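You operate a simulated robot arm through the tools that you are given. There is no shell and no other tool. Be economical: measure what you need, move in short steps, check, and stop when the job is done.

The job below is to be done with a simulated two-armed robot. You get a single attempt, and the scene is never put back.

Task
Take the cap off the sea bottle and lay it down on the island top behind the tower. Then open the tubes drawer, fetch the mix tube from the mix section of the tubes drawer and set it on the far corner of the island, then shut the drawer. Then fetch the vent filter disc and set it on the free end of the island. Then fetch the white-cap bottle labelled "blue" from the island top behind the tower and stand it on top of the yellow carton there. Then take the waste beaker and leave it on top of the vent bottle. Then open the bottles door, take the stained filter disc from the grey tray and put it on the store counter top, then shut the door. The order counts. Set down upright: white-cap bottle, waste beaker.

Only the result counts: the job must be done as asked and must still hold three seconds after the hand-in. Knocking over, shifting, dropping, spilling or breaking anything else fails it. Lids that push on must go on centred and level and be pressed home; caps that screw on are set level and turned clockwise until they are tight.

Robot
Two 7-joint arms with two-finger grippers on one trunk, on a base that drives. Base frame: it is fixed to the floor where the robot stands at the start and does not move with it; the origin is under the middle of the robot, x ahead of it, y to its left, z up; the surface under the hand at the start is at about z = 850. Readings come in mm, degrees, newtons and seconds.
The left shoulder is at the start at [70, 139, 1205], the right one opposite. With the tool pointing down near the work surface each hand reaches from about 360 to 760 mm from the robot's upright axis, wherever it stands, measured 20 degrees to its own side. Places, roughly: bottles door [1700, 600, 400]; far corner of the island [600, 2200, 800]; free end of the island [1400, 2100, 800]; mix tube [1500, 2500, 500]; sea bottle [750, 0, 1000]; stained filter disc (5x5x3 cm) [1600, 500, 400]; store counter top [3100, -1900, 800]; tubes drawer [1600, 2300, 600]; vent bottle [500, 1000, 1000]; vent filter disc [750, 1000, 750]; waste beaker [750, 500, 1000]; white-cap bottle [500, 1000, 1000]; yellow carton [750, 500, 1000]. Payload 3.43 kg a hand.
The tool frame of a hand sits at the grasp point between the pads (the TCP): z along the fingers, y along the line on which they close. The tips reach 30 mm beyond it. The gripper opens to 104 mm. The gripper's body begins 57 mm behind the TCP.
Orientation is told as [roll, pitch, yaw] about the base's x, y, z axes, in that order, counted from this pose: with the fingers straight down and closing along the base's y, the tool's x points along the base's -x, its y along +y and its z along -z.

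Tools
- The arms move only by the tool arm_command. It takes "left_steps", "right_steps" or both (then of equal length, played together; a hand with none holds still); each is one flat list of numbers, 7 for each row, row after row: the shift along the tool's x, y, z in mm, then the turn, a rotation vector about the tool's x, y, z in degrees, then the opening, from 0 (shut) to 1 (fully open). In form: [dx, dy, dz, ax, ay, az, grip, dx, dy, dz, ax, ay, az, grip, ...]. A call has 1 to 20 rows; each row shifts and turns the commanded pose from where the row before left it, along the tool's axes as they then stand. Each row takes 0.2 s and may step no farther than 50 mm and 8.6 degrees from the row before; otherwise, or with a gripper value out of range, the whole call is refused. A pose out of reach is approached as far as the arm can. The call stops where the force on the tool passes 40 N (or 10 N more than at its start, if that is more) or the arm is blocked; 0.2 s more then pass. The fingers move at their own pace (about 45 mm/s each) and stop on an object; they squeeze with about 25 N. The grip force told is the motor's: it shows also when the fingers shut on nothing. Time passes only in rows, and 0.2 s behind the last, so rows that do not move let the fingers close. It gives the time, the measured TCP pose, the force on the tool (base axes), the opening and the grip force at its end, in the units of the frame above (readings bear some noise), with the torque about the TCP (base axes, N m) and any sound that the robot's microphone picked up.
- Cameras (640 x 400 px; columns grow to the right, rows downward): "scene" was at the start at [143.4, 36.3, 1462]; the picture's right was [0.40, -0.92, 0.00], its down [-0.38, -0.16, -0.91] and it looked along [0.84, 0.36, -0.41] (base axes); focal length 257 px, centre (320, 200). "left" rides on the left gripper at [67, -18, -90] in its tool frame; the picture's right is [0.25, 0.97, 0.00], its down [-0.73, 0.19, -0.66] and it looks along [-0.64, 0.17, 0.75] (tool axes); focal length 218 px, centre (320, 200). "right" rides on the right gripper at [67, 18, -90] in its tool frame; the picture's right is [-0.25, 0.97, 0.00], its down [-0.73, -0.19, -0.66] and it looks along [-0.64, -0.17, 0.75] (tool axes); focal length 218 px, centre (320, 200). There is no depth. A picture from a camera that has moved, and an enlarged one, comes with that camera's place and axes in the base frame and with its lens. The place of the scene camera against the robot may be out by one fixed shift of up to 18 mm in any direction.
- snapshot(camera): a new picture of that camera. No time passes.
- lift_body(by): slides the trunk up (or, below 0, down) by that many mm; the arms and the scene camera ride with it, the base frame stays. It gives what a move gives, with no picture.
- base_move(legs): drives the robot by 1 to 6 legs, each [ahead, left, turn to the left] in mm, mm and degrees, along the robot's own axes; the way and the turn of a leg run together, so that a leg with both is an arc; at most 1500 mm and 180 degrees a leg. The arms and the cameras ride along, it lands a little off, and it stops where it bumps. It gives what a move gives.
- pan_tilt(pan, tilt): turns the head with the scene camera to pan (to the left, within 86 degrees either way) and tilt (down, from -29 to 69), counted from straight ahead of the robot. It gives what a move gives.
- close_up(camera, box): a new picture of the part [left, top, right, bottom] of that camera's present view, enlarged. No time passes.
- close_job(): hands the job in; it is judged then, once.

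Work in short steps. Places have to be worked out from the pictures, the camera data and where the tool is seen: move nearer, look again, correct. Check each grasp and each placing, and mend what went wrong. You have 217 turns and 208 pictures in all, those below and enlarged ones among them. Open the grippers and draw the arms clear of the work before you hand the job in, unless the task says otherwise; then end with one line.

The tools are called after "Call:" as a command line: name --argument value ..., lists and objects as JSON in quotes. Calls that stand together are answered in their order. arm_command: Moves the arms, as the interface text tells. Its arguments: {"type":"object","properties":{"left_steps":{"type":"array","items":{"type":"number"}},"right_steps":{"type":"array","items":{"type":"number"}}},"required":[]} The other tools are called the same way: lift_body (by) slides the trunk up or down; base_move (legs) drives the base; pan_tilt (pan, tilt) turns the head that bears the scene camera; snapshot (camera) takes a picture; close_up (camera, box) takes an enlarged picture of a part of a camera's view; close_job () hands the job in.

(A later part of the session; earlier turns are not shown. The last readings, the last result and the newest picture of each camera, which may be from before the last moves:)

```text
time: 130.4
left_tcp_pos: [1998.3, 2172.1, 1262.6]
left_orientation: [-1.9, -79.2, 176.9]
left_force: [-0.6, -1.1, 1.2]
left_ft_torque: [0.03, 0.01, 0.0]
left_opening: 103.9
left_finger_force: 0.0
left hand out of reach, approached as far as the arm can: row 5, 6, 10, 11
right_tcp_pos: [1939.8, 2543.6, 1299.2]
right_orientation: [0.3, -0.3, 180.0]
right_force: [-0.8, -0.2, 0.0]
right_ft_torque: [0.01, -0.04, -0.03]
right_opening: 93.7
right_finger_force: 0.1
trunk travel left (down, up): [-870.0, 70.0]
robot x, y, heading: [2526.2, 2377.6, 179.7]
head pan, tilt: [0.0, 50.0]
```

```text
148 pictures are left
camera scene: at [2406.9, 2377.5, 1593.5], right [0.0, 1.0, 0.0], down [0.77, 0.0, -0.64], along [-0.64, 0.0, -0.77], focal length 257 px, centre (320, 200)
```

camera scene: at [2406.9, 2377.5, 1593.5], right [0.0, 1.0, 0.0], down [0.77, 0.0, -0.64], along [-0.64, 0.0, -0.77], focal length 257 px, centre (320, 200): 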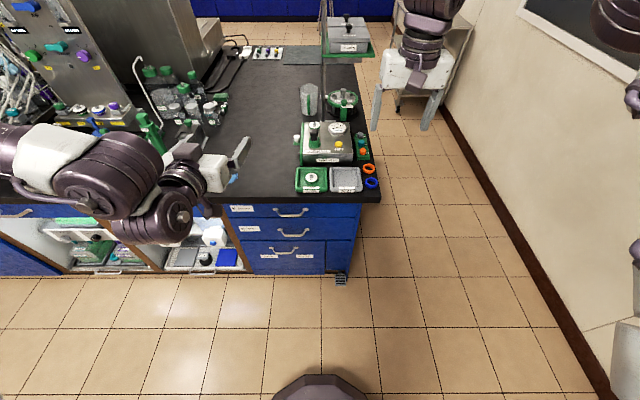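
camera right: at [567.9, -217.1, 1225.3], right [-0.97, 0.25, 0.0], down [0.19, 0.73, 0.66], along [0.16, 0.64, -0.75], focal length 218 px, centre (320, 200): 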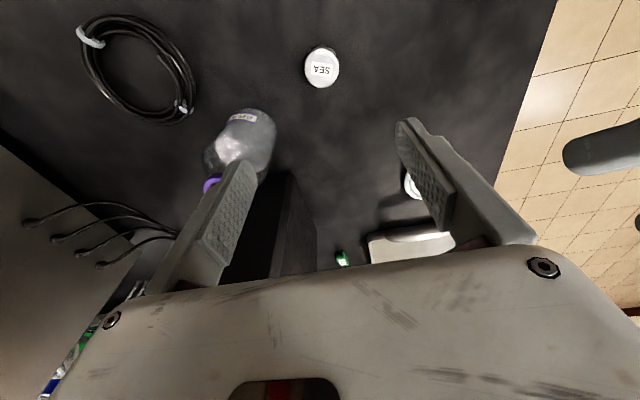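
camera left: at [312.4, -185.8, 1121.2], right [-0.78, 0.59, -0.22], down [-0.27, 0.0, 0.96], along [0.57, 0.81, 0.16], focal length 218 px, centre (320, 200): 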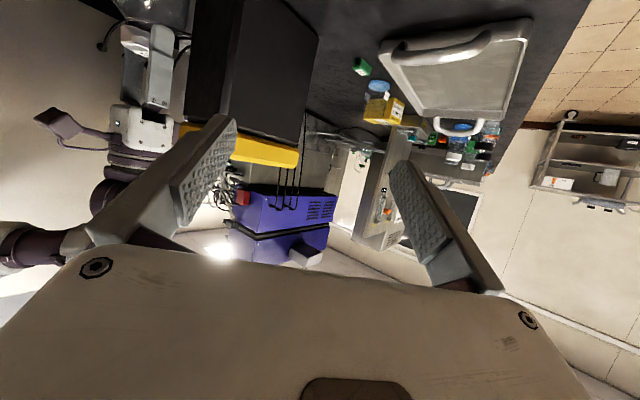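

Lowering the trunk 400 mm (all of the arm is outside the counter edge).

Call:
lift_body --by -200

Call:
lift_body --by -230

Call:
snapshot --camera "scene"

```text
time: 132.5
left_tcp_pos: [1999.8, 2173.1, 1062.7]
left_orientation: [-1.0, -79.3, 176.3]
left_force: [0.0, 0.3, -0.4]
left_ft_torque: [0.01, 0.0, 0.02]
left_opening: 103.9
left_finger_force: 0.1
right_tcp_pos: [1940.4, 2544.2, 1100.0]
right_orientation: [0.2, -0.3, 179.8]
right_force: [0.3, -0.1, 0.0]
right_ft_torque: [-0.01, -0.02, -0.02]
right_opening: 94.0
right_finger_force: 0.1
trunk travel left (down, up): [-670.0, 270.0]
robot x, y, heading: [2527.8, 2379.1, 179.9]
head pan, tilt: [0.0, 50.0]
```

```text
time: 135.0
left_tcp_pos: [2000.6, 2173.9, 833.2]
left_orientation: [-1.1, -79.2, 176.2]
left_force: [0.1, -0.3, -0.2]
left_ft_torque: [-0.01, 0.0, -0.01]
left_opening: 104.2
left_finger_force: 0.0
right_tcp_pos: [1940.8, 2545.1, 870.6]
right_orientation: [0.3, -0.3, 179.9]
right_force: [1.1, -0.3, -0.4]
right_ft_torque: [0.01, 0.03, 0.04]
right_opening: 93.7
right_finger_force: 0.0
trunk travel left (down, up): [-440.0, 500.0]
robot x, y, heading: [2526.8, 2381.7, 179.5]
head pan, tilt: [0.0, 50.0]
```

```text
147 pictures are left
camera scene: at [2408.8, 2377.9, 1163.6], right [0.0, 1.0, 0.0], down [0.77, 0.0, -0.64], along [-0.64, 0.0, -0.77], focal length 257 px, centre (320, 200)
```

scene: 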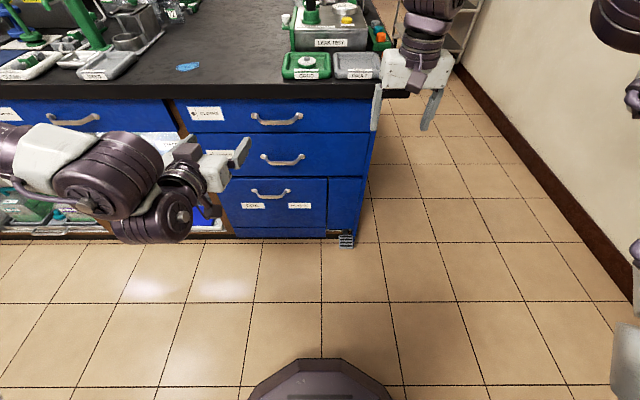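

Two views give the bar at about [1812,2271,630]. I roll the left hand 90° so that it closes vertically.

Call:
arm_command --left_steps '[0, 0, 0, 0, 0, 8.2, 1, 0, 0, 0, 0, 0, 8.2, 1, 0, 0, 0, 0, 0, 8.2, 1, 0, 0, 0, 0, 0, 8.2, 1, 0, 0, 0, 0, 0, 8.2, 1, 0, 0, 0, 0, 0, 8.2, 1, 0, 0, 0, 0, 0, 8.2, 1, 0, 0, 0, 0, 0, 8.2, 1, 0, 0, 0, 0, 0, 8.2, 1, 0, 0, 0, 0, 0, 8.2, 1, 0, 0, 0, 0, 0, 8, 1]'

Call:
snapshot --camera "left"

```text
time: 137.4
left_tcp_pos: [2000.2, 2173.6, 832.5]
left_orientation: [79.4, -0.2, 85.2]
left_force: [-0.9, 0.5, -0.6]
left_ft_torque: [-0.03, 0.02, -0.04]
left_opening: 103.8
left_finger_force: 0.0
right_tcp_pos: [1940.4, 2543.8, 871.0]
right_orientation: [0.4, -0.3, 179.7]
right_force: [0.1, -0.4, 0.7]
right_ft_torque: [-0.03, 0.02, -0.02]
right_opening: 93.7
right_finger_force: 0.0
trunk travel left (down, up): [-440.0, 500.0]
robot x, y, heading: [2530.1, 2376.5, 179.7]
head pan, tilt: [0.0, 50.0]
```

```text
146 pictures are left
camera left: at [2085.0, 2100.9, 833.0], right [-0.2, -0.24, 0.95], down [0.67, 0.67, 0.31], along [-0.71, 0.7, 0.02], focal length 218 px, centre (320, 200)
```

left: 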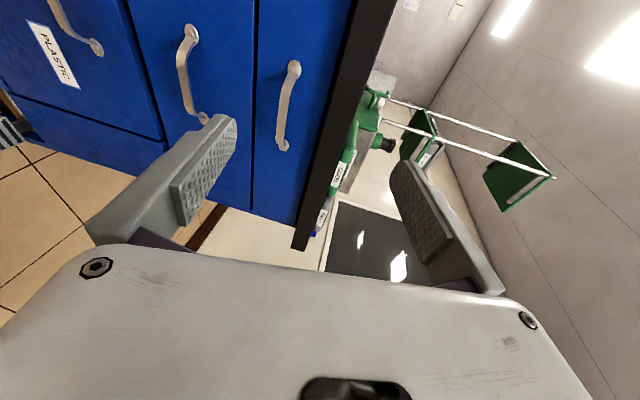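

Good view. I square the hand up and move to a point 80 mm before the bar.

Call:
arm_command --left_steps '[0, 0, 0, -5.3, 2.4, 0, 1, 0, 0, 0, -5.3, 2.4, 0, 1, -16, -34, 18, 0, 0, 0, 1, -16, -34, 18, 0, 0, 0, 1, -16, -34, 18, 0, 0, 0, 1, -16, -34, 18, 0, 0, 0, 1, -16, -34, 18, 0, 0, 0, 1, -16, -32, 18, 0, 0, 0, 1]'

Call:
snapshot --camera "left"

Call:
snapshot --camera "scene"

```text
time: 139.2
left_tcp_pos: [1969.5, 2176.3, 831.4]
left_orientation: [89.7, 0.2, 89.9]
left_force: [0.0, -0.4, -0.4]
left_ft_torque: [0.0, 0.04, 0.02]
left_opening: 104.1
left_finger_force: 0.1
left hand out of reach, approached as far as the arm can: row 3, 4, 5, 6, 7, 8
right_tcp_pos: [1939.6, 2544.3, 871.1]
right_orientation: [0.2, -0.2, 179.9]
right_force: [0.2, 0.1, 0.0]
right_ft_torque: [0.05, -0.04, 0.01]
right_opening: 93.6
right_finger_force: 0.1
trunk travel left (down, up): [-440.0, 500.0]
robot x, y, heading: [2526.9, 2377.0, 179.6]
head pan, tilt: [0.0, 50.0]
```

```text
145 pictures are left
camera left: at [2057.8, 2110.5, 814.7], right [0.0, -0.25, 0.97], down [0.66, 0.73, 0.19], along [-0.75, 0.64, 0.16], focal length 218 px, centre (320, 200)
```

left: 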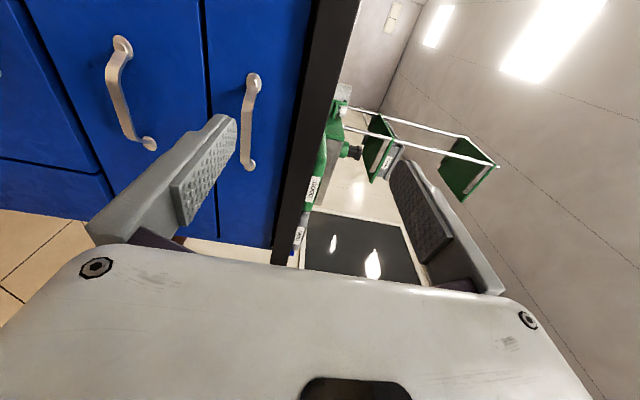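

```text
144 pictures are left
camera scene: at [2408.5, 2377.9, 1163.5], right [0.0, 1.0, 0.0], down [0.77, 0.0, -0.64], along [-0.64, 0.0, -0.77], focal length 257 px, centre (320, 200)
```

scene: 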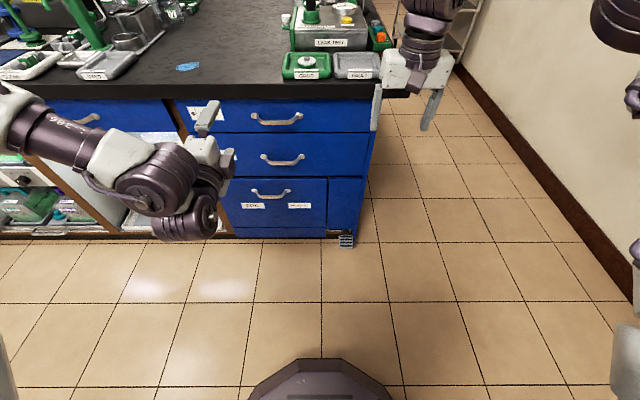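

The arm resists, but trunk and base can position the hand instead. I lower the trunk 201 mm and slide the base right 95 mm.

Call:
lift_body --by -201

Call:
base_move --legs '[[40, -95, 0]]'

Call:
snapshot --camera "left"

Call:
snapshot --camera "scene"

```text
time: 141.3
left_tcp_pos: [1969.5, 2175.3, 630.5]
left_orientation: [89.8, 0.3, 89.9]
left_force: [0.0, 0.4, 1.1]
left_ft_torque: [0.02, -0.02, -0.01]
left_opening: 104.1
left_finger_force: 0.1
right_tcp_pos: [1939.8, 2543.5, 669.5]
right_orientation: [0.2, -0.3, 179.8]
right_force: [-0.2, -0.3, 0.3]
right_ft_torque: [-0.03, 0.02, 0.03]
right_opening: 93.4
right_finger_force: 0.0
trunk travel left (down, up): [-239.0, 701.0]
robot x, y, heading: [2528.3, 2376.5, 179.8]
head pan, tilt: [0.0, 50.0]
```

```text
time: 142.5
left_tcp_pos: [1928.3, 2272.2, 630.9]
left_orientation: [89.9, 0.3, 90.0]
left_force: [0.2, 0.3, -0.6]
left_ft_torque: [0.0, 0.02, 0.01]
left_opening: 104.0
left_finger_force: 0.0
right_tcp_pos: [1900.9, 2640.5, 669.5]
right_orientation: [0.3, -0.2, 179.9]
right_force: [-0.4, -0.4, 0.0]
right_ft_torque: [0.0, 0.0, 0.0]
right_opening: 93.8
right_finger_force: 0.0
trunk travel left (down, up): [-239.0, 701.0]
robot x, y, heading: [2487.9, 2475.2, 180.1]
head pan, tilt: [0.0, 50.0]
```

```text
143 pictures are left
camera left: at [2019.2, 2206.4, 613.9], right [0.0, -0.25, 0.97], down [0.66, 0.73, 0.19], along [-0.76, 0.64, 0.16], focal length 218 px, centre (320, 200)
```

left: 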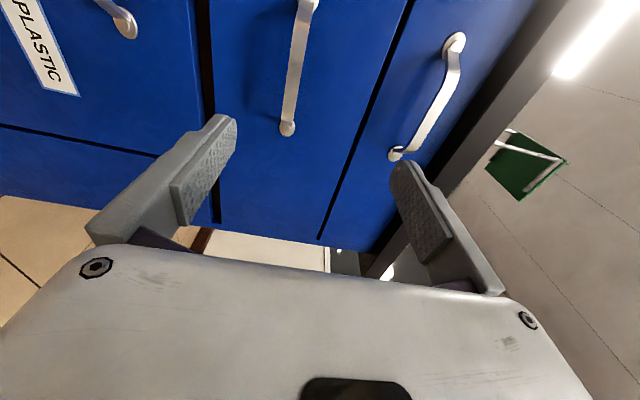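

```text
142 pictures are left
camera scene: at [2369.2, 2474.8, 962.5], right [0.0, 1.0, 0.0], down [0.77, 0.0, -0.64], along [-0.64, 0.0, -0.77], focal length 257 px, centre (320, 200)
```

scene: 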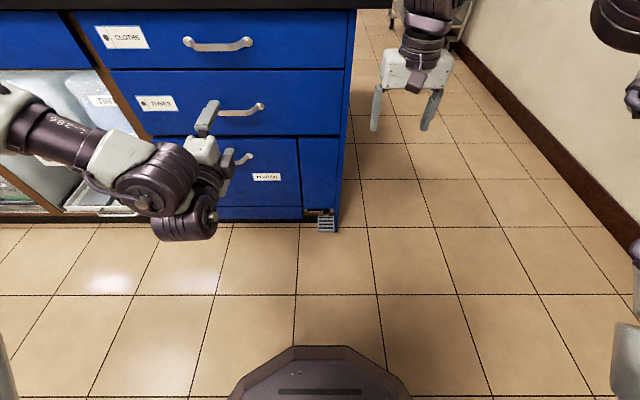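

The wrist camera puts the bar at z≈604, y≈2261. I clear the right hand sideways, lower 26 mm and go forward to the bar.

Call:
arm_command --right_steps '[25, -35, 0, 0, 0, 0, 0.9, 25, -35, 0, 0, 0, 0, 0.9, 25, -35, 0, 0, 0, 0, 0.9, 25, -35, 0, 0, 0, 0, 0.9]'

Call:
lift_body --by -26

Call:
base_move --legs '[[70, 10, 0]]'

Call:
snapshot --camera "left"

```text
time: 143.5
left_tcp_pos: [1929.4, 2271.3, 630.5]
left_orientation: [89.8, 0.3, 90.0]
left_force: [-1.1, 0.1, 0.5]
left_ft_torque: [0.01, -0.03, 0.01]
left_opening: 103.7
left_finger_force: 0.1
right_tcp_pos: [2001.9, 2779.8, 669.7]
right_orientation: [0.3, -0.4, 180.0]
right_force: [-0.1, 0.3, 1.2]
right_ft_torque: [0.0, -0.01, 0.02]
right_opening: 93.5
right_finger_force: 0.0
trunk travel left (down, up): [-239.0, 701.0]
robot x, y, heading: [2489.4, 2475.6, 179.9]
head pan, tilt: [0.0, 50.0]
```

```text
time: 144.2
left_tcp_pos: [1929.9, 2271.0, 604.9]
left_orientation: [89.8, 0.4, 90.1]
left_force: [-0.2, -0.2, 1.1]
left_ft_torque: [0.0, 0.01, 0.04]
left_opening: 103.7
left_finger_force: 0.0
right_tcp_pos: [2001.2, 2779.2, 644.5]
right_orientation: [0.3, -0.4, 179.9]
right_force: [0.7, 0.9, 0.0]
right_ft_torque: [0.01, 0.01, 0.0]
right_opening: 93.5
right_finger_force: 0.1
trunk travel left (down, up): [-213.0, 727.0]
robot x, y, heading: [2489.6, 2476.2, 179.7]
head pan, tilt: [0.0, 50.0]
```

```text
time: 145.2
left_tcp_pos: [1857.4, 2261.9, 604.2]
left_orientation: [89.7, 0.3, 90.0]
left_force: [-0.1, 0.1, -1.3]
left_ft_torque: [0.0, 0.06, 0.02]
left_opening: 104.0
left_finger_force: 0.1
right_tcp_pos: [1930.7, 2768.8, 643.0]
right_orientation: [0.3, -0.4, 179.9]
right_force: [-0.2, -0.1, -0.8]
right_ft_torque: [-0.02, -0.02, 0.02]
right_opening: 94.0
right_finger_force: 0.0
trunk travel left (down, up): [-213.0, 727.0]
robot x, y, heading: [2417.9, 2466.3, 179.7]
head pan, tilt: [0.0, 50.0]
```

```text
141 pictures are left
camera left: at [1948.6, 2196.3, 587.5], right [0.0, -0.25, 0.97], down [0.66, 0.73, 0.19], along [-0.76, 0.64, 0.16], focal length 218 px, centre (320, 200)
```

left: 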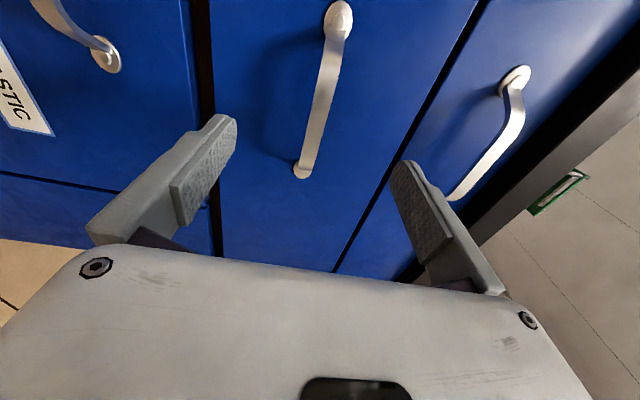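

The bar is centred between the fingers (z≈598). I advance 42 mm, drop 5 mm, and close.

Call:
lift_body --by -5

Call:
base_move --legs '[[42, 0, 0]]'

Call:
arm_command --left_steps '[0, 0, 0, 0, 0, 0, 0, 0, 0, 0, 0, 0, 0, 0, 0, 0, 0, 0, 0, 0, 0, 0, 0, 0, 0, 0, 0, 0, 0, 0, 0, 0, 0, 0, 0, 0, 0, 0, 0, 0, 0, 0]'

Call:
snapshot --camera "left"

```text
time: 145.8
left_tcp_pos: [1859.7, 2261.8, 599.3]
left_orientation: [89.9, 0.3, 90.0]
left_force: [-0.3, -0.1, -0.5]
left_ft_torque: [0.03, 0.02, -0.01]
left_opening: 104.2
left_finger_force: 0.1
right_tcp_pos: [1931.0, 2770.1, 639.5]
right_orientation: [0.3, -0.3, 179.9]
right_force: [-0.3, 0.3, 0.7]
right_ft_torque: [0.04, 0.02, 0.01]
right_opening: 93.6
right_finger_force: 0.0
trunk travel left (down, up): [-208.0, 732.0]
robot x, y, heading: [2419.2, 2462.5, 179.9]
head pan, tilt: [0.0, 50.0]
```

```text
time: 146.7
left_tcp_pos: [1817.9, 2260.3, 599.8]
left_orientation: [89.7, 0.3, 90.0]
left_force: [0.0, -0.2, 0.2]
left_ft_torque: [0.02, 0.05, -0.01]
left_opening: 103.8
left_finger_force: 0.0
right_tcp_pos: [1890.1, 2768.2, 638.7]
right_orientation: [0.3, -0.3, 179.9]
right_force: [0.0, 0.3, -1.2]
right_ft_torque: [0.02, 0.01, 0.01]
right_opening: 93.4
right_finger_force: 0.0
trunk travel left (down, up): [-208.0, 732.0]
robot x, y, heading: [2372.2, 2466.2, 180.0]
head pan, tilt: [0.0, 50.0]
```

```text
time: 148.1
left_tcp_pos: [1817.9, 2261.1, 600.4]
left_orientation: [89.7, 0.3, 90.0]
left_force: [-0.1, -0.9, -0.2]
left_ft_torque: [-0.04, 0.0, -0.01]
left_opening: 0.1
left_finger_force: 19.0
right_tcp_pos: [1889.6, 2769.6, 639.5]
right_orientation: [0.3, -0.3, 179.8]
right_force: [0.8, -0.6, -0.7]
right_ft_torque: [0.01, 0.0, 0.01]
right_opening: 93.8
right_finger_force: 0.1
trunk travel left (down, up): [-208.0, 732.0]
robot x, y, heading: [2374.9, 2462.1, 179.7]
head pan, tilt: [0.0, 50.0]
```

```text
140 pictures are left
camera left: at [1907.5, 2196.3, 582.9], right [0.0, -0.25, 0.97], down [0.66, 0.73, 0.19], along [-0.76, 0.64, 0.16], focal length 218 px, centre (320, 200)
```

left: 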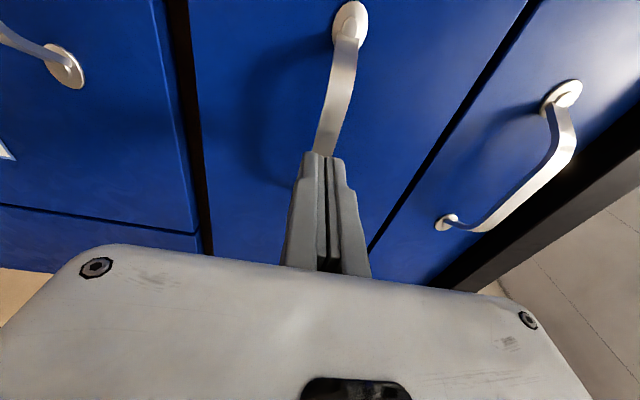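

The fingers shut just short of the bar. I open, advance 42 mm more, and close again.

Call:
arm_command --left_steps '[0, 0, 0, 0, 0, 0, 0.6, 0, 0, 0, 0, 0, 0, 0.6, 0, 0, 0, 0, 0, 0, 0.6, 0, 0, 0, 0, 0, 0, 0.6]'

Call:
base_move --legs '[[40, 0, 0]]'

Call:
arm_command --left_steps '[0, 0, 0, 0, 0, 0, 0, 0, 0, 0, 0, 0, 0, 0, 0, 0, 0, 0, 0, 0, 0, 0, 0, 0, 0, 0, 0, 0]'

Call:
snapshot --camera "left"

```text
time: 149.1
left_tcp_pos: [1817.3, 2261.6, 599.6]
left_orientation: [89.8, 0.3, 90.0]
left_force: [-0.2, -0.3, 0.0]
left_ft_torque: [-0.03, -0.02, 0.01]
left_opening: 62.4
left_finger_force: 0.0
right_tcp_pos: [1889.9, 2769.3, 639.6]
right_orientation: [0.3, -0.3, 179.9]
right_force: [-0.1, 0.2, 0.2]
right_ft_torque: [0.0, -0.03, 0.01]
right_opening: 93.6
right_finger_force: 0.0
trunk travel left (down, up): [-208.0, 732.0]
robot x, y, heading: [2376.6, 2466.5, 180.0]
head pan, tilt: [0.0, 50.0]
```

```text
time: 150.1
left_tcp_pos: [1784.7, 2261.2, 599.1]
left_orientation: [89.8, 0.2, 89.9]
left_force: [-0.3, -0.4, 0.9]
left_ft_torque: [0.0, 0.01, 0.01]
left_opening: 62.5
left_finger_force: 0.0
right_tcp_pos: [1851.6, 2769.8, 637.9]
right_orientation: [0.2, -0.4, -180.1]
right_force: [0.2, 0.9, 0.0]
right_ft_torque: [0.02, -0.04, 0.02]
right_opening: 93.6
right_finger_force: 0.0
trunk travel left (down, up): [-208.0, 732.0]
robot x, y, heading: [2337.2, 2464.0, 179.7]
head pan, tilt: [0.0, 50.0]
stopped in leg 1: the force on the tool passed its limit at 110 N (the readings are from after the stop); the commanded pose is now the measured one
```

```text
time: 151.1
left_tcp_pos: [1783.5, 2260.4, 599.0]
left_orientation: [90.0, 0.2, 89.9]
left_force: [-1.0, -0.1, 2.8]
left_ft_torque: [0.18, 0.06, 0.01]
left_opening: 9.6
left_finger_force: 33.1
right_tcp_pos: [1853.3, 2768.6, 638.2]
right_orientation: [0.2, -0.3, -180.1]
right_force: [0.3, 0.4, -0.3]
right_ft_torque: [-0.01, -0.01, 0.0]
right_opening: 93.7
right_finger_force: 0.1
trunk travel left (down, up): [-208.0, 732.0]
robot x, y, heading: [2338.7, 2464.8, 179.9]
head pan, tilt: [0.0, 50.0]
```

```text
139 pictures are left
camera left: at [1872.8, 2195.8, 583.2], right [0.0, -0.25, 0.97], down [0.66, 0.73, 0.19], along [-0.75, 0.64, 0.16], focal length 218 px, centre (320, 200)
```

left: 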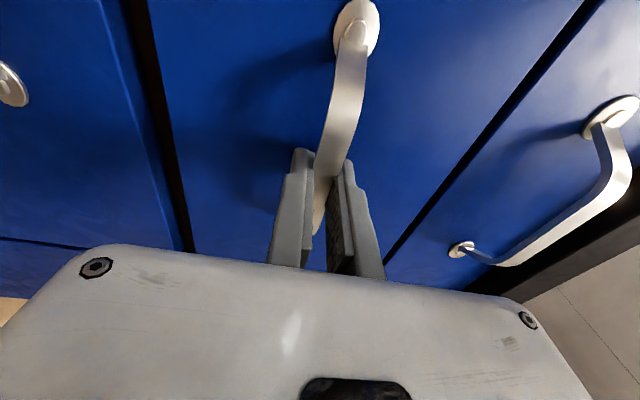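

The bar is gripped (9.6 mm). I pull by driving back 120 mm and check.

Call:
base_move --legs '[[-120, 0, 0]]'

Call:
snapshot --camera "scene"

```text
time: 152.3
left_tcp_pos: [1901.4, 2260.0, 600.0]
left_orientation: [90.0, 0.3, 89.9]
left_force: [-0.2, -2.9, 3.8]
left_ft_torque: [0.18, 0.0, 0.18]
left_opening: 9.4
left_finger_force: 43.6
right_tcp_pos: [1970.7, 2768.7, 638.3]
right_orientation: [0.3, -0.2, 179.9]
right_force: [-0.9, 0.7, -0.4]
right_ft_torque: [0.01, 0.0, -0.02]
right_opening: 93.7
right_finger_force: 0.0
trunk travel left (down, up): [-208.0, 732.0]
robot x, y, heading: [2455.5, 2464.1, 179.8]
head pan, tilt: [0.0, 50.0]
```

```text
138 pictures are left
camera scene: at [2339.1, 2464.0, 931.7], right [0.0, 1.0, 0.0], down [0.77, 0.0, -0.64], along [-0.64, 0.0, -0.77], focal length 257 px, centre (320, 200)
```

scene: 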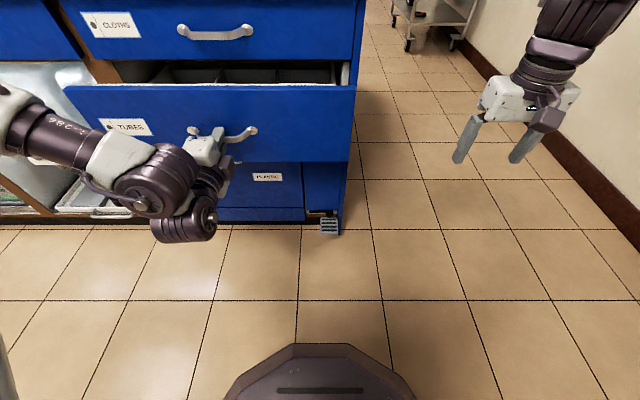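

The drawer is opening. I pull 200 mm more.

Call:
base_move --legs '[[-200, 0, 0]]'

Call:
snapshot --camera "scene"

```text
time: 153.9
left_tcp_pos: [2102.6, 2260.1, 598.9]
left_orientation: [90.1, 0.3, 89.8]
left_force: [-0.4, -11.8, 4.9]
left_ft_torque: [0.17, 0.01, -0.02]
left_opening: 9.6
left_finger_force: 43.2
right_tcp_pos: [2171.5, 2769.3, 638.2]
right_orientation: [0.2, -0.3, 180.0]
right_force: [-0.1, 0.3, -0.6]
right_ft_torque: [0.02, 0.01, -0.01]
right_opening: 93.5
right_finger_force: 0.2
trunk travel left (down, up): [-208.0, 732.0]
robot x, y, heading: [2660.5, 2463.6, 179.9]
head pan, tilt: [0.0, 50.0]
```

```text
137 pictures are left
camera scene: at [2539.5, 2462.9, 931.7], right [0.0, 1.0, 0.0], down [0.77, 0.0, -0.64], along [-0.64, 0.0, -0.77], focal length 257 px, centre (320, 200)
```

scene: 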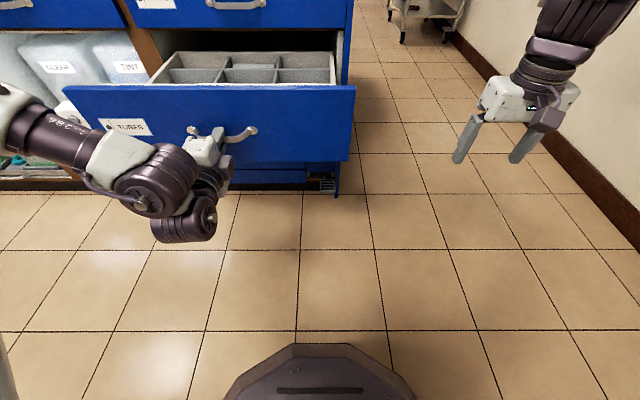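

Open 318 mm. I release, back off, and raise the trunk to see inside.

Call:
arm_command --left_steps '[0, 0, 0, 0, 0, 0, 0.6, 0, 0, 0, 0, 0, 0, 0.6, 0, 0, 0, 0, 0, 0, 0.6, 0, 0, 0, 0, 0, 0, 0.6]'

Call:
base_move --legs '[[-120, 0, 0]]'

Call:
lift_body --by 350

Call:
snapshot --camera "scene"

```text
time: 154.9
left_tcp_pos: [2102.0, 2260.6, 600.2]
left_orientation: [89.9, 0.3, 89.7]
left_force: [0.7, -0.2, 0.7]
left_ft_torque: [0.0, 0.03, 0.04]
left_opening: 61.8
left_finger_force: 0.1
right_tcp_pos: [2171.2, 2768.4, 636.3]
right_orientation: [0.3, -0.3, 179.9]
right_force: [-0.4, -0.4, 0.5]
right_ft_torque: [-0.01, -0.03, -0.02]
right_opening: 93.8
right_finger_force: 0.0
trunk travel left (down, up): [-208.0, 732.0]
robot x, y, heading: [2657.5, 2466.1, 180.0]
head pan, tilt: [0.0, 50.0]
```

```text
time: 156.1
left_tcp_pos: [2221.2, 2262.0, 600.1]
left_orientation: [90.0, 0.3, 89.7]
left_force: [-0.1, -0.3, 0.1]
left_ft_torque: [0.02, -0.02, 0.02]
left_opening: 62.6
left_finger_force: 0.1
right_tcp_pos: [2292.3, 2768.2, 638.3]
right_orientation: [0.1, -0.4, 179.8]
right_force: [0.3, -0.9, 0.4]
right_ft_torque: [0.0, 0.04, -0.02]
right_opening: 93.5
right_finger_force: 0.1
trunk travel left (down, up): [-208.0, 732.0]
robot x, y, heading: [2782.6, 2461.8, 179.8]
head pan, tilt: [0.0, 50.0]
```

```text
time: 159.5
left_tcp_pos: [2222.6, 2261.4, 949.2]
left_orientation: [90.0, 0.3, 89.8]
left_force: [0.4, -0.9, 0.0]
left_ft_torque: [0.0, -0.02, -0.01]
left_opening: 62.3
left_finger_force: 0.1
right_tcp_pos: [2292.9, 2769.9, 987.8]
right_orientation: [0.1, -0.3, 179.8]
right_force: [0.2, -0.3, 0.6]
right_ft_torque: [0.03, 0.0, 0.0]
right_opening: 93.5
right_finger_force: 0.1
trunk travel left (down, up): [-558.0, 382.0]
robot x, y, heading: [2776.8, 2460.3, 180.1]
head pan, tilt: [0.0, 50.0]
```

```text
136 pictures are left
camera scene: at [2659.9, 2463.3, 1281.5], right [0.0, 1.0, 0.0], down [0.77, 0.0, -0.64], along [-0.64, 0.0, -0.77], focal length 257 px, centre (320, 200)
```

scene: 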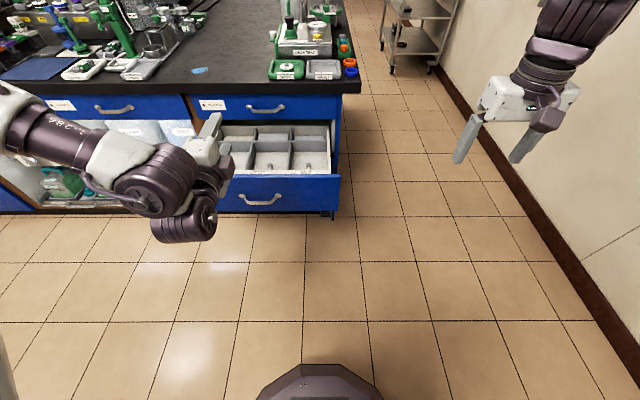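

I slide the base toward -y so that the right hand (tool down) is over the drawer, and look in with its camera.

Call:
base_move --legs '[[0, 390, 0], [170, 0, 0]]'

Call:
snapshot --camera "scene"

Call:
snapshot --camera "right"

```text
time: 163.1
left_tcp_pos: [2052.5, 1864.1, 951.2]
left_orientation: [90.0, 0.3, 90.3]
left_force: [0.4, -0.4, 0.0]
left_ft_torque: [-0.03, -0.03, 0.03]
left_opening: 62.2
left_finger_force: 0.1
right_tcp_pos: [2118.4, 2374.0, 988.7]
right_orientation: [0.2, -0.3, -179.6]
right_force: [-0.2, 0.1, 0.4]
right_ft_torque: [0.02, 0.01, 0.02]
right_opening: 93.7
right_finger_force: 0.0
trunk travel left (down, up): [-558.0, 382.0]
robot x, y, heading: [2605.7, 2075.8, -180.0]
head pan, tilt: [0.0, 50.0]
```

```text
135 pictures are left
camera scene: at [2488.0, 2070.9, 1281.6], right [-0.01, 1.0, 0.0], down [0.77, 0.0, -0.64], along [-0.64, 0.0, -0.77], focal length 257 px, centre (320, 200)
```

scene: 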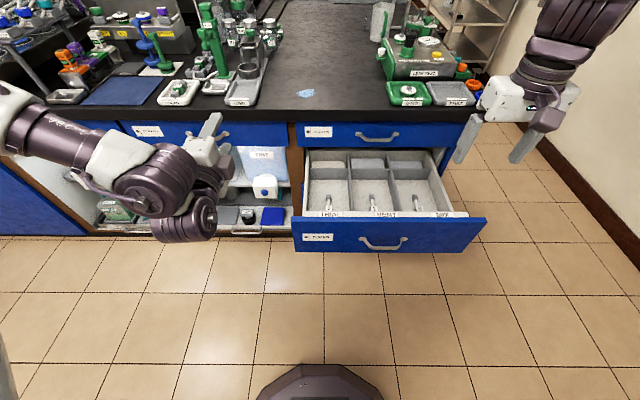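

```text
134 pictures are left
camera right: at [2184.7, 2355.8, 1077.6], right [-0.25, -0.97, 0.01], down [-0.73, 0.19, 0.66], along [-0.64, 0.16, -0.75], focal length 218 px, centre (320, 200)
```

right: 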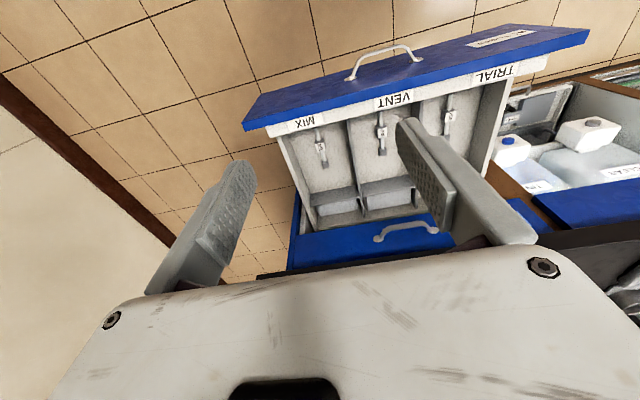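

Call:
close_up --camera "scene" --box '[290, 140, 490, 260]'

Call:
close_up --camera "right" --box '[260, 70, 420, 220]'

```text
3.20 times, centred on (390, 200) of scene
camera zoom: at [2488.0, 2070.9, 1281.6], right [-0.01, 1.0, 0.0], down [0.77, 0.0, -0.64], along [-0.64, 0.0, -0.77], focal length 822 px, centre (96, 200)
```

zoom: 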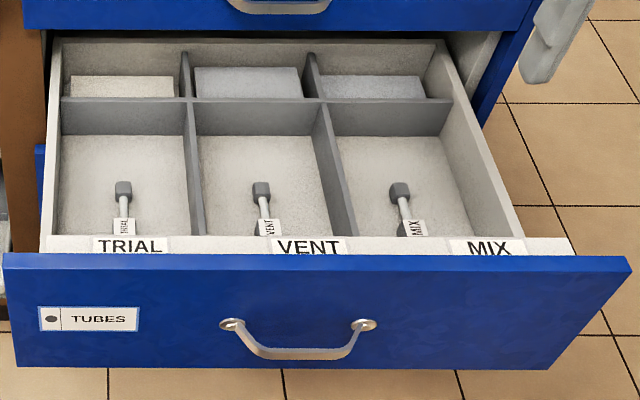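

```text
2.67 times, centred on (340, 145) of right
camera zoom: at [2184.7, 2355.8, 1077.6], right [-0.25, -0.97, 0.01], down [-0.73, 0.19, 0.66], along [-0.64, 0.16, -0.75], focal length 582 px, centre (267, 347)
```

zoom: 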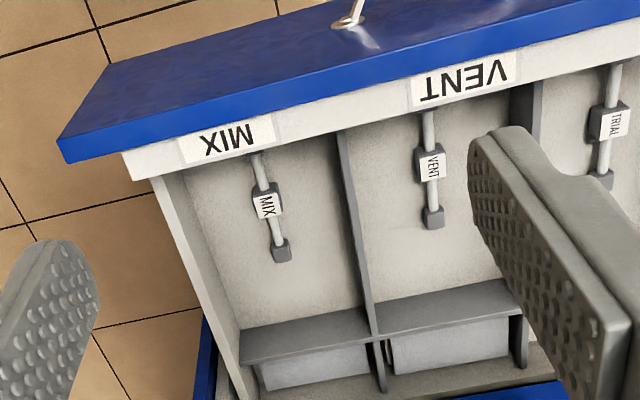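

The MIX tube lies along x near [1927,2421,565], collar in the middle. I move the base closer and the right hand above it.

Call:
base_move --legs '[[130, -100, 0]]'

Call:
arm_command --right_steps '[-15, 14, 40, 0, 0, 0, 0.6, -15, 14, 40, 0, 0, 0, 0.6, -15, 14, 40, 0, 0, 0, 0.6, -15, 14, 40, 0, 0, 0, 0.6, 0, 0, 40, 0, 0, 0, 0.6, 0, 0, 40, 0, 0, 0, 0.6]'

Call:
snapshot --camera "right"

Call:
snapshot --camera "scene"

```text
time: 164.5
left_tcp_pos: [1922.5, 1962.2, 949.8]
left_orientation: [90.0, 0.2, 90.4]
left_force: [-0.1, -0.6, 0.1]
left_ft_torque: [0.02, 0.0, -0.02]
left_opening: 62.3
left_finger_force: 0.1
right_tcp_pos: [1987.4, 2471.7, 988.5]
right_orientation: [0.3, -0.3, -179.6]
right_force: [-0.4, 0.0, -0.6]
right_ft_torque: [-0.01, -0.02, 0.0]
right_opening: 93.5
right_finger_force: 0.0
trunk travel left (down, up): [-558.0, 382.0]
robot x, y, heading: [2476.3, 2173.3, -179.6]
head pan, tilt: [0.0, 50.0]
```

```text
time: 165.9
left_tcp_pos: [1920.8, 1962.0, 948.7]
left_orientation: [89.9, 0.3, 90.4]
left_force: [-0.1, 0.4, -0.8]
left_ft_torque: [0.02, 0.0, -0.02]
left_opening: 62.5
left_finger_force: 0.0
right_tcp_pos: [1924.3, 2414.1, 746.9]
right_orientation: [0.3, -0.1, -179.4]
right_force: [0.3, -0.8, 0.4]
right_ft_torque: [-0.01, 0.01, 0.04]
right_opening: 62.6
right_finger_force: 0.1
trunk travel left (down, up): [-558.0, 382.0]
robot x, y, heading: [2475.6, 2170.5, -179.6]
head pan, tilt: [0.0, 50.0]
```

```text
131 pictures are left
camera right: at [1991.7, 2395.9, 836.7], right [-0.24, -0.97, 0.01], down [-0.73, 0.19, 0.66], along [-0.64, 0.16, -0.75], focal length 218 px, centre (320, 200)
```

right: 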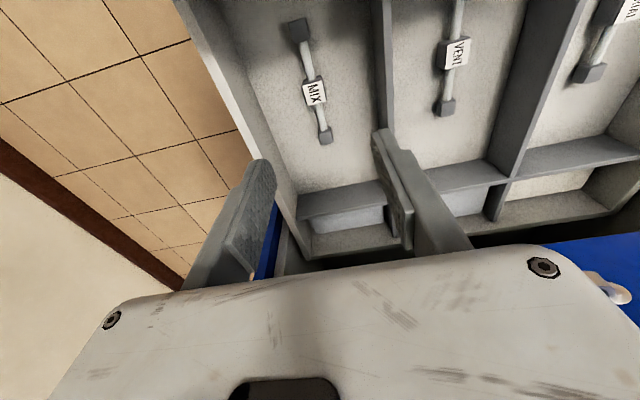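

```text
130 pictures are left
camera scene: at [2356.7, 2169.6, 1281.5], right [-0.01, 1.0, 0.0], down [0.77, 0.01, -0.64], along [-0.64, 0.0, -0.77], focal length 257 px, centre (320, 200)
```

scene: 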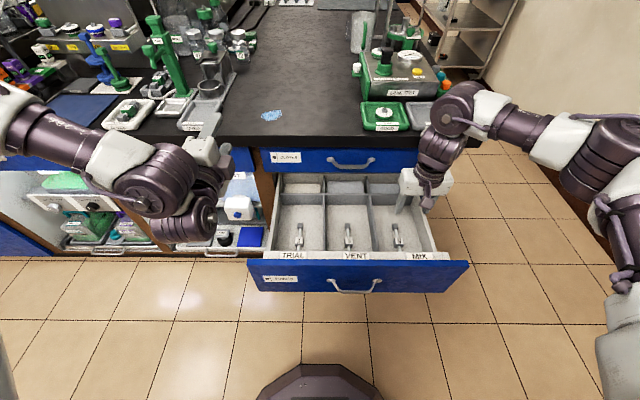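

The collar is at [1920,2421,549]. I descend over it.

Call:
arm_command --right_steps '[-4, -7, 40, 0, 0, 0, 0.6, 0, 0, 40, 0, 0, 0, 0.6, 0, 0, 40, 0, 0, 0, 0.6, 0, 0, 40, 0, 0, 0, 0.6, 0, 0, 5, 0, 0, 0, 0.6, 0, 0, 0, 0, 0, 0, 0.6]'

Call:
snapshot --camera "right"

```text
time: 167.3
left_tcp_pos: [1922.4, 1962.5, 949.3]
left_orientation: [90.0, 0.1, 90.3]
left_force: [1.1, 0.0, 0.0]
left_ft_torque: [0.0, -0.04, 0.04]
left_opening: 62.4
left_finger_force: 0.0
right_tcp_pos: [1920.6, 2420.4, 582.5]
right_orientation: [0.2, -0.3, -179.5]
right_force: [-0.8, 0.9, 0.0]
right_ft_torque: [0.01, 0.0, -0.02]
right_opening: 62.5
right_finger_force: 0.0
trunk travel left (down, up): [-558.0, 382.0]
robot x, y, heading: [2477.3, 2171.0, -179.7]
head pan, tilt: [0.0, 50.0]
```

```text
129 pictures are left
camera right: at [1987.3, 2402.8, 671.5], right [-0.24, -0.97, 0.01], down [-0.73, 0.19, 0.66], along [-0.64, 0.16, -0.75], focal length 218 px, centre (320, 200)
```

right: 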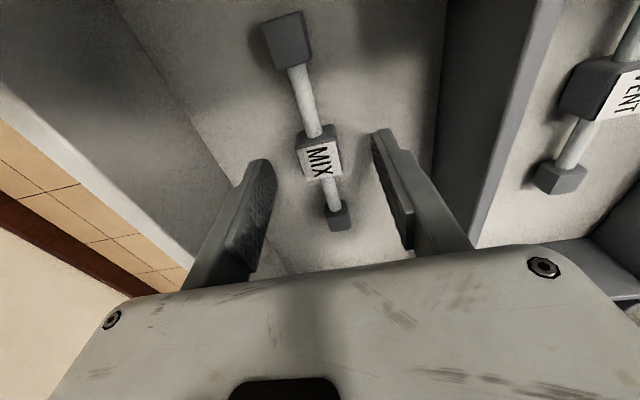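

Call:
arm_command --right_steps '[0, 0, 5, 0, 0, 0, 0.6, 0, 0, 5, 0, 0, 0, 0.6, 0, 0, 4, 0, 0, 0, 0.6, 0, 0, 0, 0, 0, 0, 0.1, 0, 0, 0, 0, 0, 0, 0.1, 0, 0, 0, 0, 0, 0, 0.1, 0, 0, 0, 0, 0, 0, 0.1]'

Call:
snapshot --camera "right"

```text
time: 168.9
left_tcp_pos: [1921.7, 1962.4, 950.4]
left_orientation: [90.0, 0.2, 90.4]
left_force: [-0.4, 0.0, 1.0]
left_ft_torque: [-0.04, 0.02, 0.0]
left_opening: 62.2
left_finger_force: 0.1
right_tcp_pos: [1921.3, 2422.0, 568.5]
right_orientation: [0.2, -0.3, -179.5]
right_force: [-0.5, -0.3, 0.0]
right_ft_torque: [0.01, -0.01, -0.02]
right_opening: 24.8
right_finger_force: 24.9
trunk travel left (down, up): [-558.0, 382.0]
robot x, y, heading: [2477.9, 2167.5, -179.6]
head pan, tilt: [0.0, 50.0]
```

```text
128 pictures are left
camera right: at [1988.3, 2402.9, 658.4], right [-0.24, -0.97, 0.01], down [-0.73, 0.19, 0.66], along [-0.64, 0.16, -0.75], focal length 218 px, centre (320, 200)
```

right: 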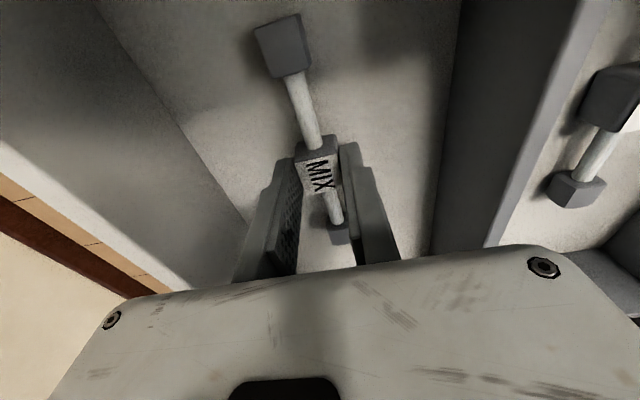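

Gripped at 24.8 mm. I lift straight out, raise the trunk and check the tube is held.

Call:
arm_command --right_steps '[0, 0, -20, 0, 0, 0, 0.1, 0, 0, -40, 0, 0, 0, 0.1, 0, 0, -40, 0, 0, 0, 0.1, 0, 0, -40, 0, 0, 0, 0.1, 0, 0, -40, 0, 0, 0, 0.1, 0, 0, -40, 0, 0, 0, 0.1]'

Call:
base_move --legs '[[-230, 0, 0]]'

Call:
lift_body --by 330

Call:
snapshot --camera "right"

```text
time: 170.3
left_tcp_pos: [1923.0, 1962.8, 949.5]
left_orientation: [90.0, 0.3, 90.4]
left_force: [0.2, -0.4, -1.0]
left_ft_torque: [-0.01, 0.01, 0.04]
left_opening: 62.4
left_finger_force: 0.0
right_tcp_pos: [1922.8, 2422.7, 788.8]
right_orientation: [0.2, -0.3, -179.5]
right_force: [-0.1, -0.4, -1.2]
right_ft_torque: [0.0, 0.01, -0.01]
right_opening: 25.1
right_finger_force: 24.9
trunk travel left (down, up): [-558.0, 382.0]
robot x, y, heading: [2475.3, 2169.5, -179.8]
head pan, tilt: [0.0, 50.0]
```

```text
time: 172.0
left_tcp_pos: [2149.1, 1965.3, 949.6]
left_orientation: [89.9, 0.4, 90.3]
left_force: [0.0, 1.1, -0.3]
left_ft_torque: [-0.02, 0.0, 0.01]
left_opening: 62.0
left_finger_force: 0.0
right_tcp_pos: [2148.5, 2424.5, 788.9]
right_orientation: [0.3, -0.3, -179.5]
right_force: [-0.5, 0.5, -0.9]
right_ft_torque: [0.01, 0.0, 0.01]
right_opening: 25.1
right_finger_force: 25.6
trunk travel left (down, up): [-558.0, 382.0]
robot x, y, heading: [2701.8, 2175.8, -179.7]
head pan, tilt: [0.0, 50.0]
```

```text
time: 175.3
left_tcp_pos: [2149.3, 1965.3, 1278.7]
left_orientation: [90.0, 0.1, 90.2]
left_force: [-1.2, 0.5, -0.8]
left_ft_torque: [0.03, 0.02, 0.03]
left_opening: 62.4
left_finger_force: 0.1
right_tcp_pos: [2148.5, 2423.8, 1118.9]
right_orientation: [0.2, -0.3, -179.5]
right_force: [-0.8, 0.0, 0.1]
right_ft_torque: [0.0, 0.04, 0.02]
right_opening: 24.8
right_finger_force: 24.8
trunk travel left (down, up): [-888.0, 52.0]
robot x, y, heading: [2706.0, 2176.1, -179.9]
head pan, tilt: [0.0, 50.0]
```

```text
127 pictures are left
camera right: at [2215.3, 2406.5, 1208.3], right [-0.25, -0.97, 0.01], down [-0.73, 0.19, 0.66], along [-0.64, 0.16, -0.75], focal length 218 px, centre (320, 200)
```

right: 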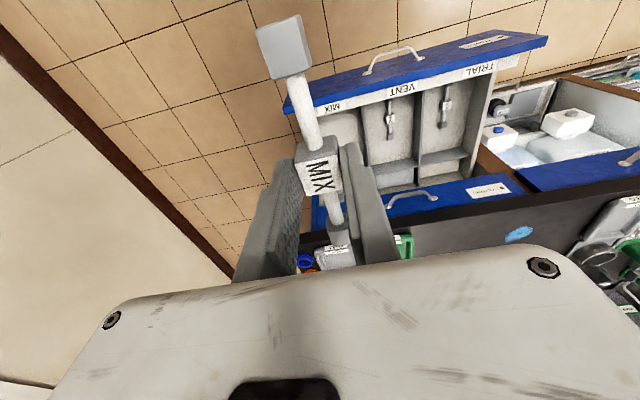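

The tube is held. I drive round the island's end and turn to face -y toward the far corner.

Call:
base_move --legs '[[0, -980, 0], [1000, 0, 0], [950, 0, 0], [0, 0, 90]]'

Call:
pan_tilt --pan -10 --tilt 45

Call:
snapshot --camera "scene"

```text
time: 193.4
left_tcp_pos: [938.2, 2604.3, 1281.1]
left_orientation: [90.0, 0.3, 178.1]
left_force: [0.1, -0.4, -0.3]
left_ft_torque: [0.03, -0.02, -0.02]
left_opening: 62.5
left_finger_force: 0.0
right_tcp_pos: [478.4, 2620.8, 1118.9]
right_orientation: [0.3, -0.2, -91.9]
right_force: [-0.4, -0.5, 0.0]
right_ft_torque: [0.02, 0.0, -0.04]
right_opening: 24.8
right_finger_force: 24.7
trunk travel left (down, up): [-888.0, 52.0]
robot x, y, heading: [750.2, 3167.6, -92.1]
head pan, tilt: [0.0, 50.0]
```

```text
time: 194.2
left_tcp_pos: [937.4, 2603.1, 1279.2]
left_orientation: [89.9, 0.2, 178.1]
left_force: [-0.8, 0.0, 1.4]
left_ft_torque: [0.02, 0.02, 0.02]
left_opening: 62.6
left_finger_force: 0.0
right_tcp_pos: [477.6, 2621.9, 1119.4]
right_orientation: [0.1, -0.4, -91.9]
right_force: [0.4, 0.6, 0.1]
right_ft_torque: [0.01, 0.01, 0.0]
right_opening: 25.0
right_finger_force: 24.6
trunk travel left (down, up): [-888.0, 52.0]
robot x, y, heading: [752.2, 3161.5, -92.1]
head pan, tilt: [-10.0, 45.0]
```

```text
126 pictures are left
camera scene: at [741.8, 3035.7, 1618.4], right [-0.98, 0.21, 0.0], down [0.15, 0.69, -0.71], along [-0.15, -0.69, -0.71], focal length 257 px, centre (320, 200)
```

scene: 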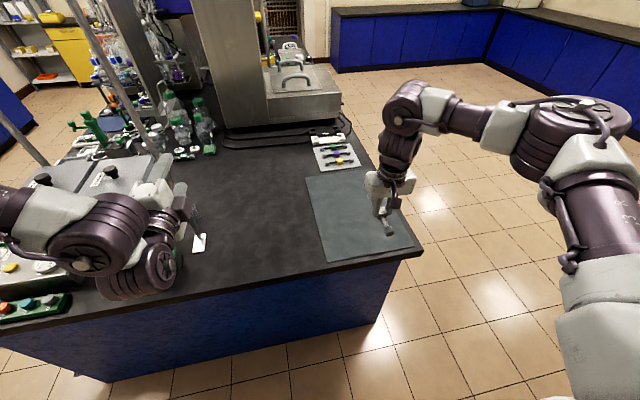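

The left arm is near the ring stand, so I slide right 150 mm and forward 150 mm, keeping away from it.

Call:
base_move --legs '[[0, -160, 2], [140, 0, 0]]'

Call:
snapshot --camera "scene"

Call:
snapshot --camera "right"

```text
time: 196.5
left_tcp_pos: [794.3, 2474.2, 1281.2]
left_orientation: [90.1, 0.2, 179.9]
left_force: [0.6, 0.3, 0.1]
left_ft_torque: [0.05, 0.01, 0.0]
left_opening: 62.5
left_finger_force: 0.0
right_tcp_pos: [335.5, 2476.4, 1120.0]
right_orientation: [0.3, -0.4, -89.9]
right_force: [0.2, 0.8, -1.0]
right_ft_torque: [-0.01, -0.03, -0.05]
right_opening: 24.9
right_finger_force: 25.0
trunk travel left (down, up): [-888.0, 52.0]
robot x, y, heading: [592.9, 3024.0, -89.8]
head pan, tilt: [-10.0, 45.0]
```

```text
125 pictures are left
camera scene: at [584.4, 2900.2, 1618.8], right [-0.98, 0.17, 0.0], down [0.12, 0.69, -0.71], along [-0.12, -0.7, -0.71], focal length 257 px, centre (320, 200)
```

scene: 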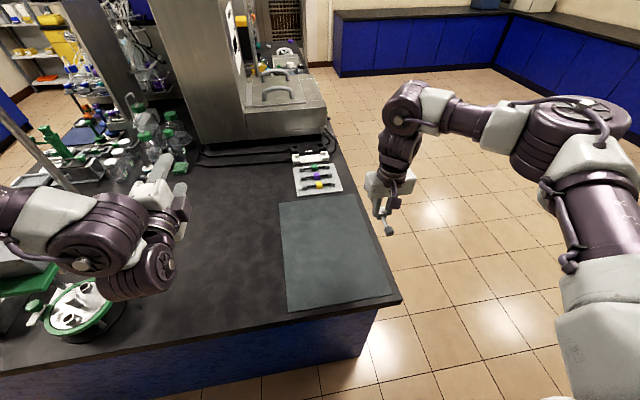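

```text
124 pictures are left
camera right: at [352.0, 2543.4, 1209.5], right [0.97, -0.25, 0.01], down [-0.19, -0.72, 0.66], along [-0.16, -0.64, -0.75], focal length 218 px, centre (320, 200)
```

right: 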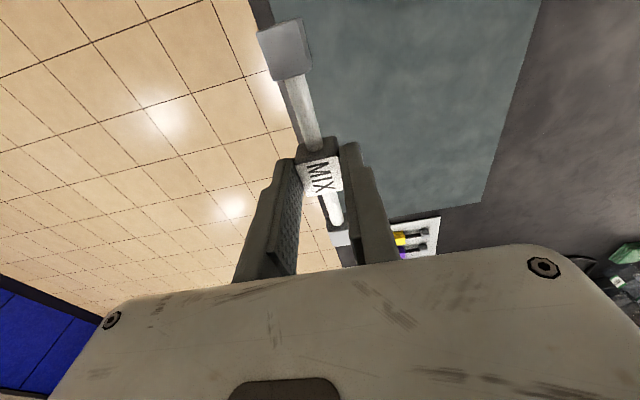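

The mat at the far corner spans x 290–620, y 2125–2585. I lower the tube toward [455,2400].

Call:
arm_command --right_steps '[-13, 20, 20, 0, 0, 0, 0.1, -13, 20, 30, 0, 0, 0, 0.1, -13, 20, 30, 0, 0, 0, 0.1, -13, 20, 30, 0, 0, 0, 0.1, -13, 20, 30, 0, 0, 0, 0.1, -11, 20, 30, 0, 0, 0, 0.1, 0, 0, 30, 0, 0, 0, 0.1, 0, 0, 15, 0, 0, 0, 0.1]'

Call:
arm_command --right_steps '[0, 0, 4, 0, 0, 0, 0.1, 0, 0, 4, 0, 0, 0, 0.1, 0, 0, 3, 0, 0, 0, 0.1]'

Call:
snapshot --camera "right"

```text
time: 198.3
left_tcp_pos: [793.1, 2471.4, 1279.8]
left_orientation: [90.1, 0.4, 179.9]
left_force: [-0.7, 0.0, 0.7]
left_ft_torque: [0.03, -0.02, 0.02]
left_opening: 62.4
left_finger_force: 0.1
right_tcp_pos: [454.3, 2397.8, 903.7]
right_orientation: [0.4, -0.2, -89.9]
right_force: [-0.5, 0.3, -0.2]
right_ft_torque: [0.01, 0.02, -0.01]
right_opening: 24.8
right_finger_force: 25.6
trunk travel left (down, up): [-888.0, 52.0]
robot x, y, heading: [591.1, 3027.9, -90.0]
head pan, tilt: [-10.0, 45.0]
```

```text
time: 199.1
left_tcp_pos: [795.9, 2470.7, 1279.5]
left_orientation: [90.0, 0.2, 179.9]
left_force: [0.6, 0.0, 0.5]
left_ft_torque: [-0.01, 0.04, 0.0]
left_opening: 62.5
left_finger_force: 0.2
right_tcp_pos: [457.0, 2398.0, 897.4]
right_orientation: [0.4, -0.3, -90.0]
right_force: [1.3, -1.2, -0.5]
right_ft_torque: [0.0, 0.02, 0.01]
right_opening: 24.9
right_finger_force: 24.7
right hand out of reach, approached as far as the arm can: row 3
trunk travel left (down, up): [-888.0, 52.0]
robot x, y, heading: [591.7, 3027.7, -90.1]
head pan, tilt: [-10.0, 45.0]
```

```text
123 pictures are left
camera right: at [474.2, 2465.2, 987.0], right [0.97, -0.25, 0.01], down [-0.19, -0.73, 0.66], along [-0.16, -0.64, -0.75], focal length 218 px, centre (320, 200)
```

right: 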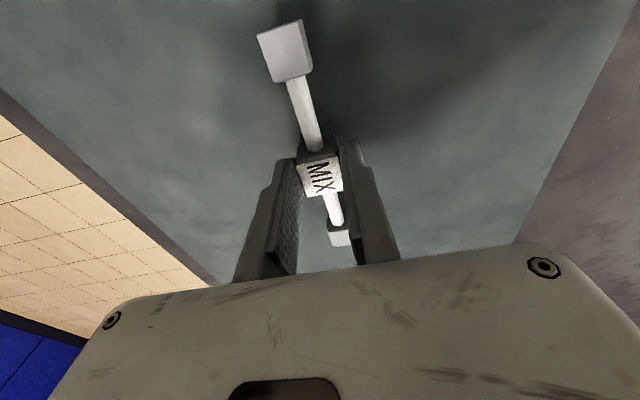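

Arm reach is used up, so I lower by trunk in small steps to contact.

Call:
lift_body --by -8

Call:
lift_body --by -4

Call:
lift_body --by -3

```text
time: 199.7
left_tcp_pos: [796.1, 2473.7, 1272.8]
left_orientation: [90.0, 0.3, 180.0]
left_force: [-0.1, 0.7, 1.1]
left_ft_torque: [-0.02, 0.02, 0.02]
left_opening: 62.3
left_finger_force: 0.1
right_tcp_pos: [457.5, 2398.7, 890.2]
right_orientation: [0.2, -0.4, -89.9]
right_force: [-0.4, 3.5, 12.5]
right_ft_torque: [0.17, 0.13, 0.0]
right_opening: 24.8
right_finger_force: 24.7
trunk travel left (down, up): [-880.0, 60.0]
robot x, y, heading: [592.7, 3030.3, -90.0]
head pan, tilt: [-10.0, 45.0]
```

```text
time: 200.2
left_tcp_pos: [796.2, 2476.5, 1269.1]
left_orientation: [90.2, 0.2, 180.0]
left_force: [-0.3, -0.4, -0.5]
left_ft_torque: [-0.03, 0.03, 0.01]
left_opening: 62.5
left_finger_force: 0.0
right_tcp_pos: [457.6, 2398.8, 890.5]
right_orientation: [0.3, -0.9, -90.0]
right_force: [-0.8, -1.0, 30.3]
right_ft_torque: [0.01, 0.05, 0.02]
right_opening: 25.1
right_finger_force: 25.6
trunk travel left (down, up): [-876.0, 64.0]
robot x, y, heading: [588.5, 3026.6, -90.0]
head pan, tilt: [-10.0, 45.0]
```

```text
time: 200.8
left_tcp_pos: [796.0, 2474.7, 1265.9]
left_orientation: [90.0, 0.2, 180.0]
left_force: [-0.4, -0.5, -0.2]
left_ft_torque: [-0.02, 0.01, 0.0]
left_opening: 62.7
left_finger_force: 0.1
right_tcp_pos: [457.4, 2399.4, 886.0]
right_orientation: [0.4, -0.6, -90.0]
right_force: [-1.8, -4.2, 28.3]
right_ft_torque: [-0.12, 0.07, -0.04]
right_opening: 24.8
right_finger_force: 25.3
trunk travel left (down, up): [-873.0, 67.0]
robot x, y, heading: [591.5, 3027.9, -89.9]
head pan, tilt: [-10.0, 45.0]
```

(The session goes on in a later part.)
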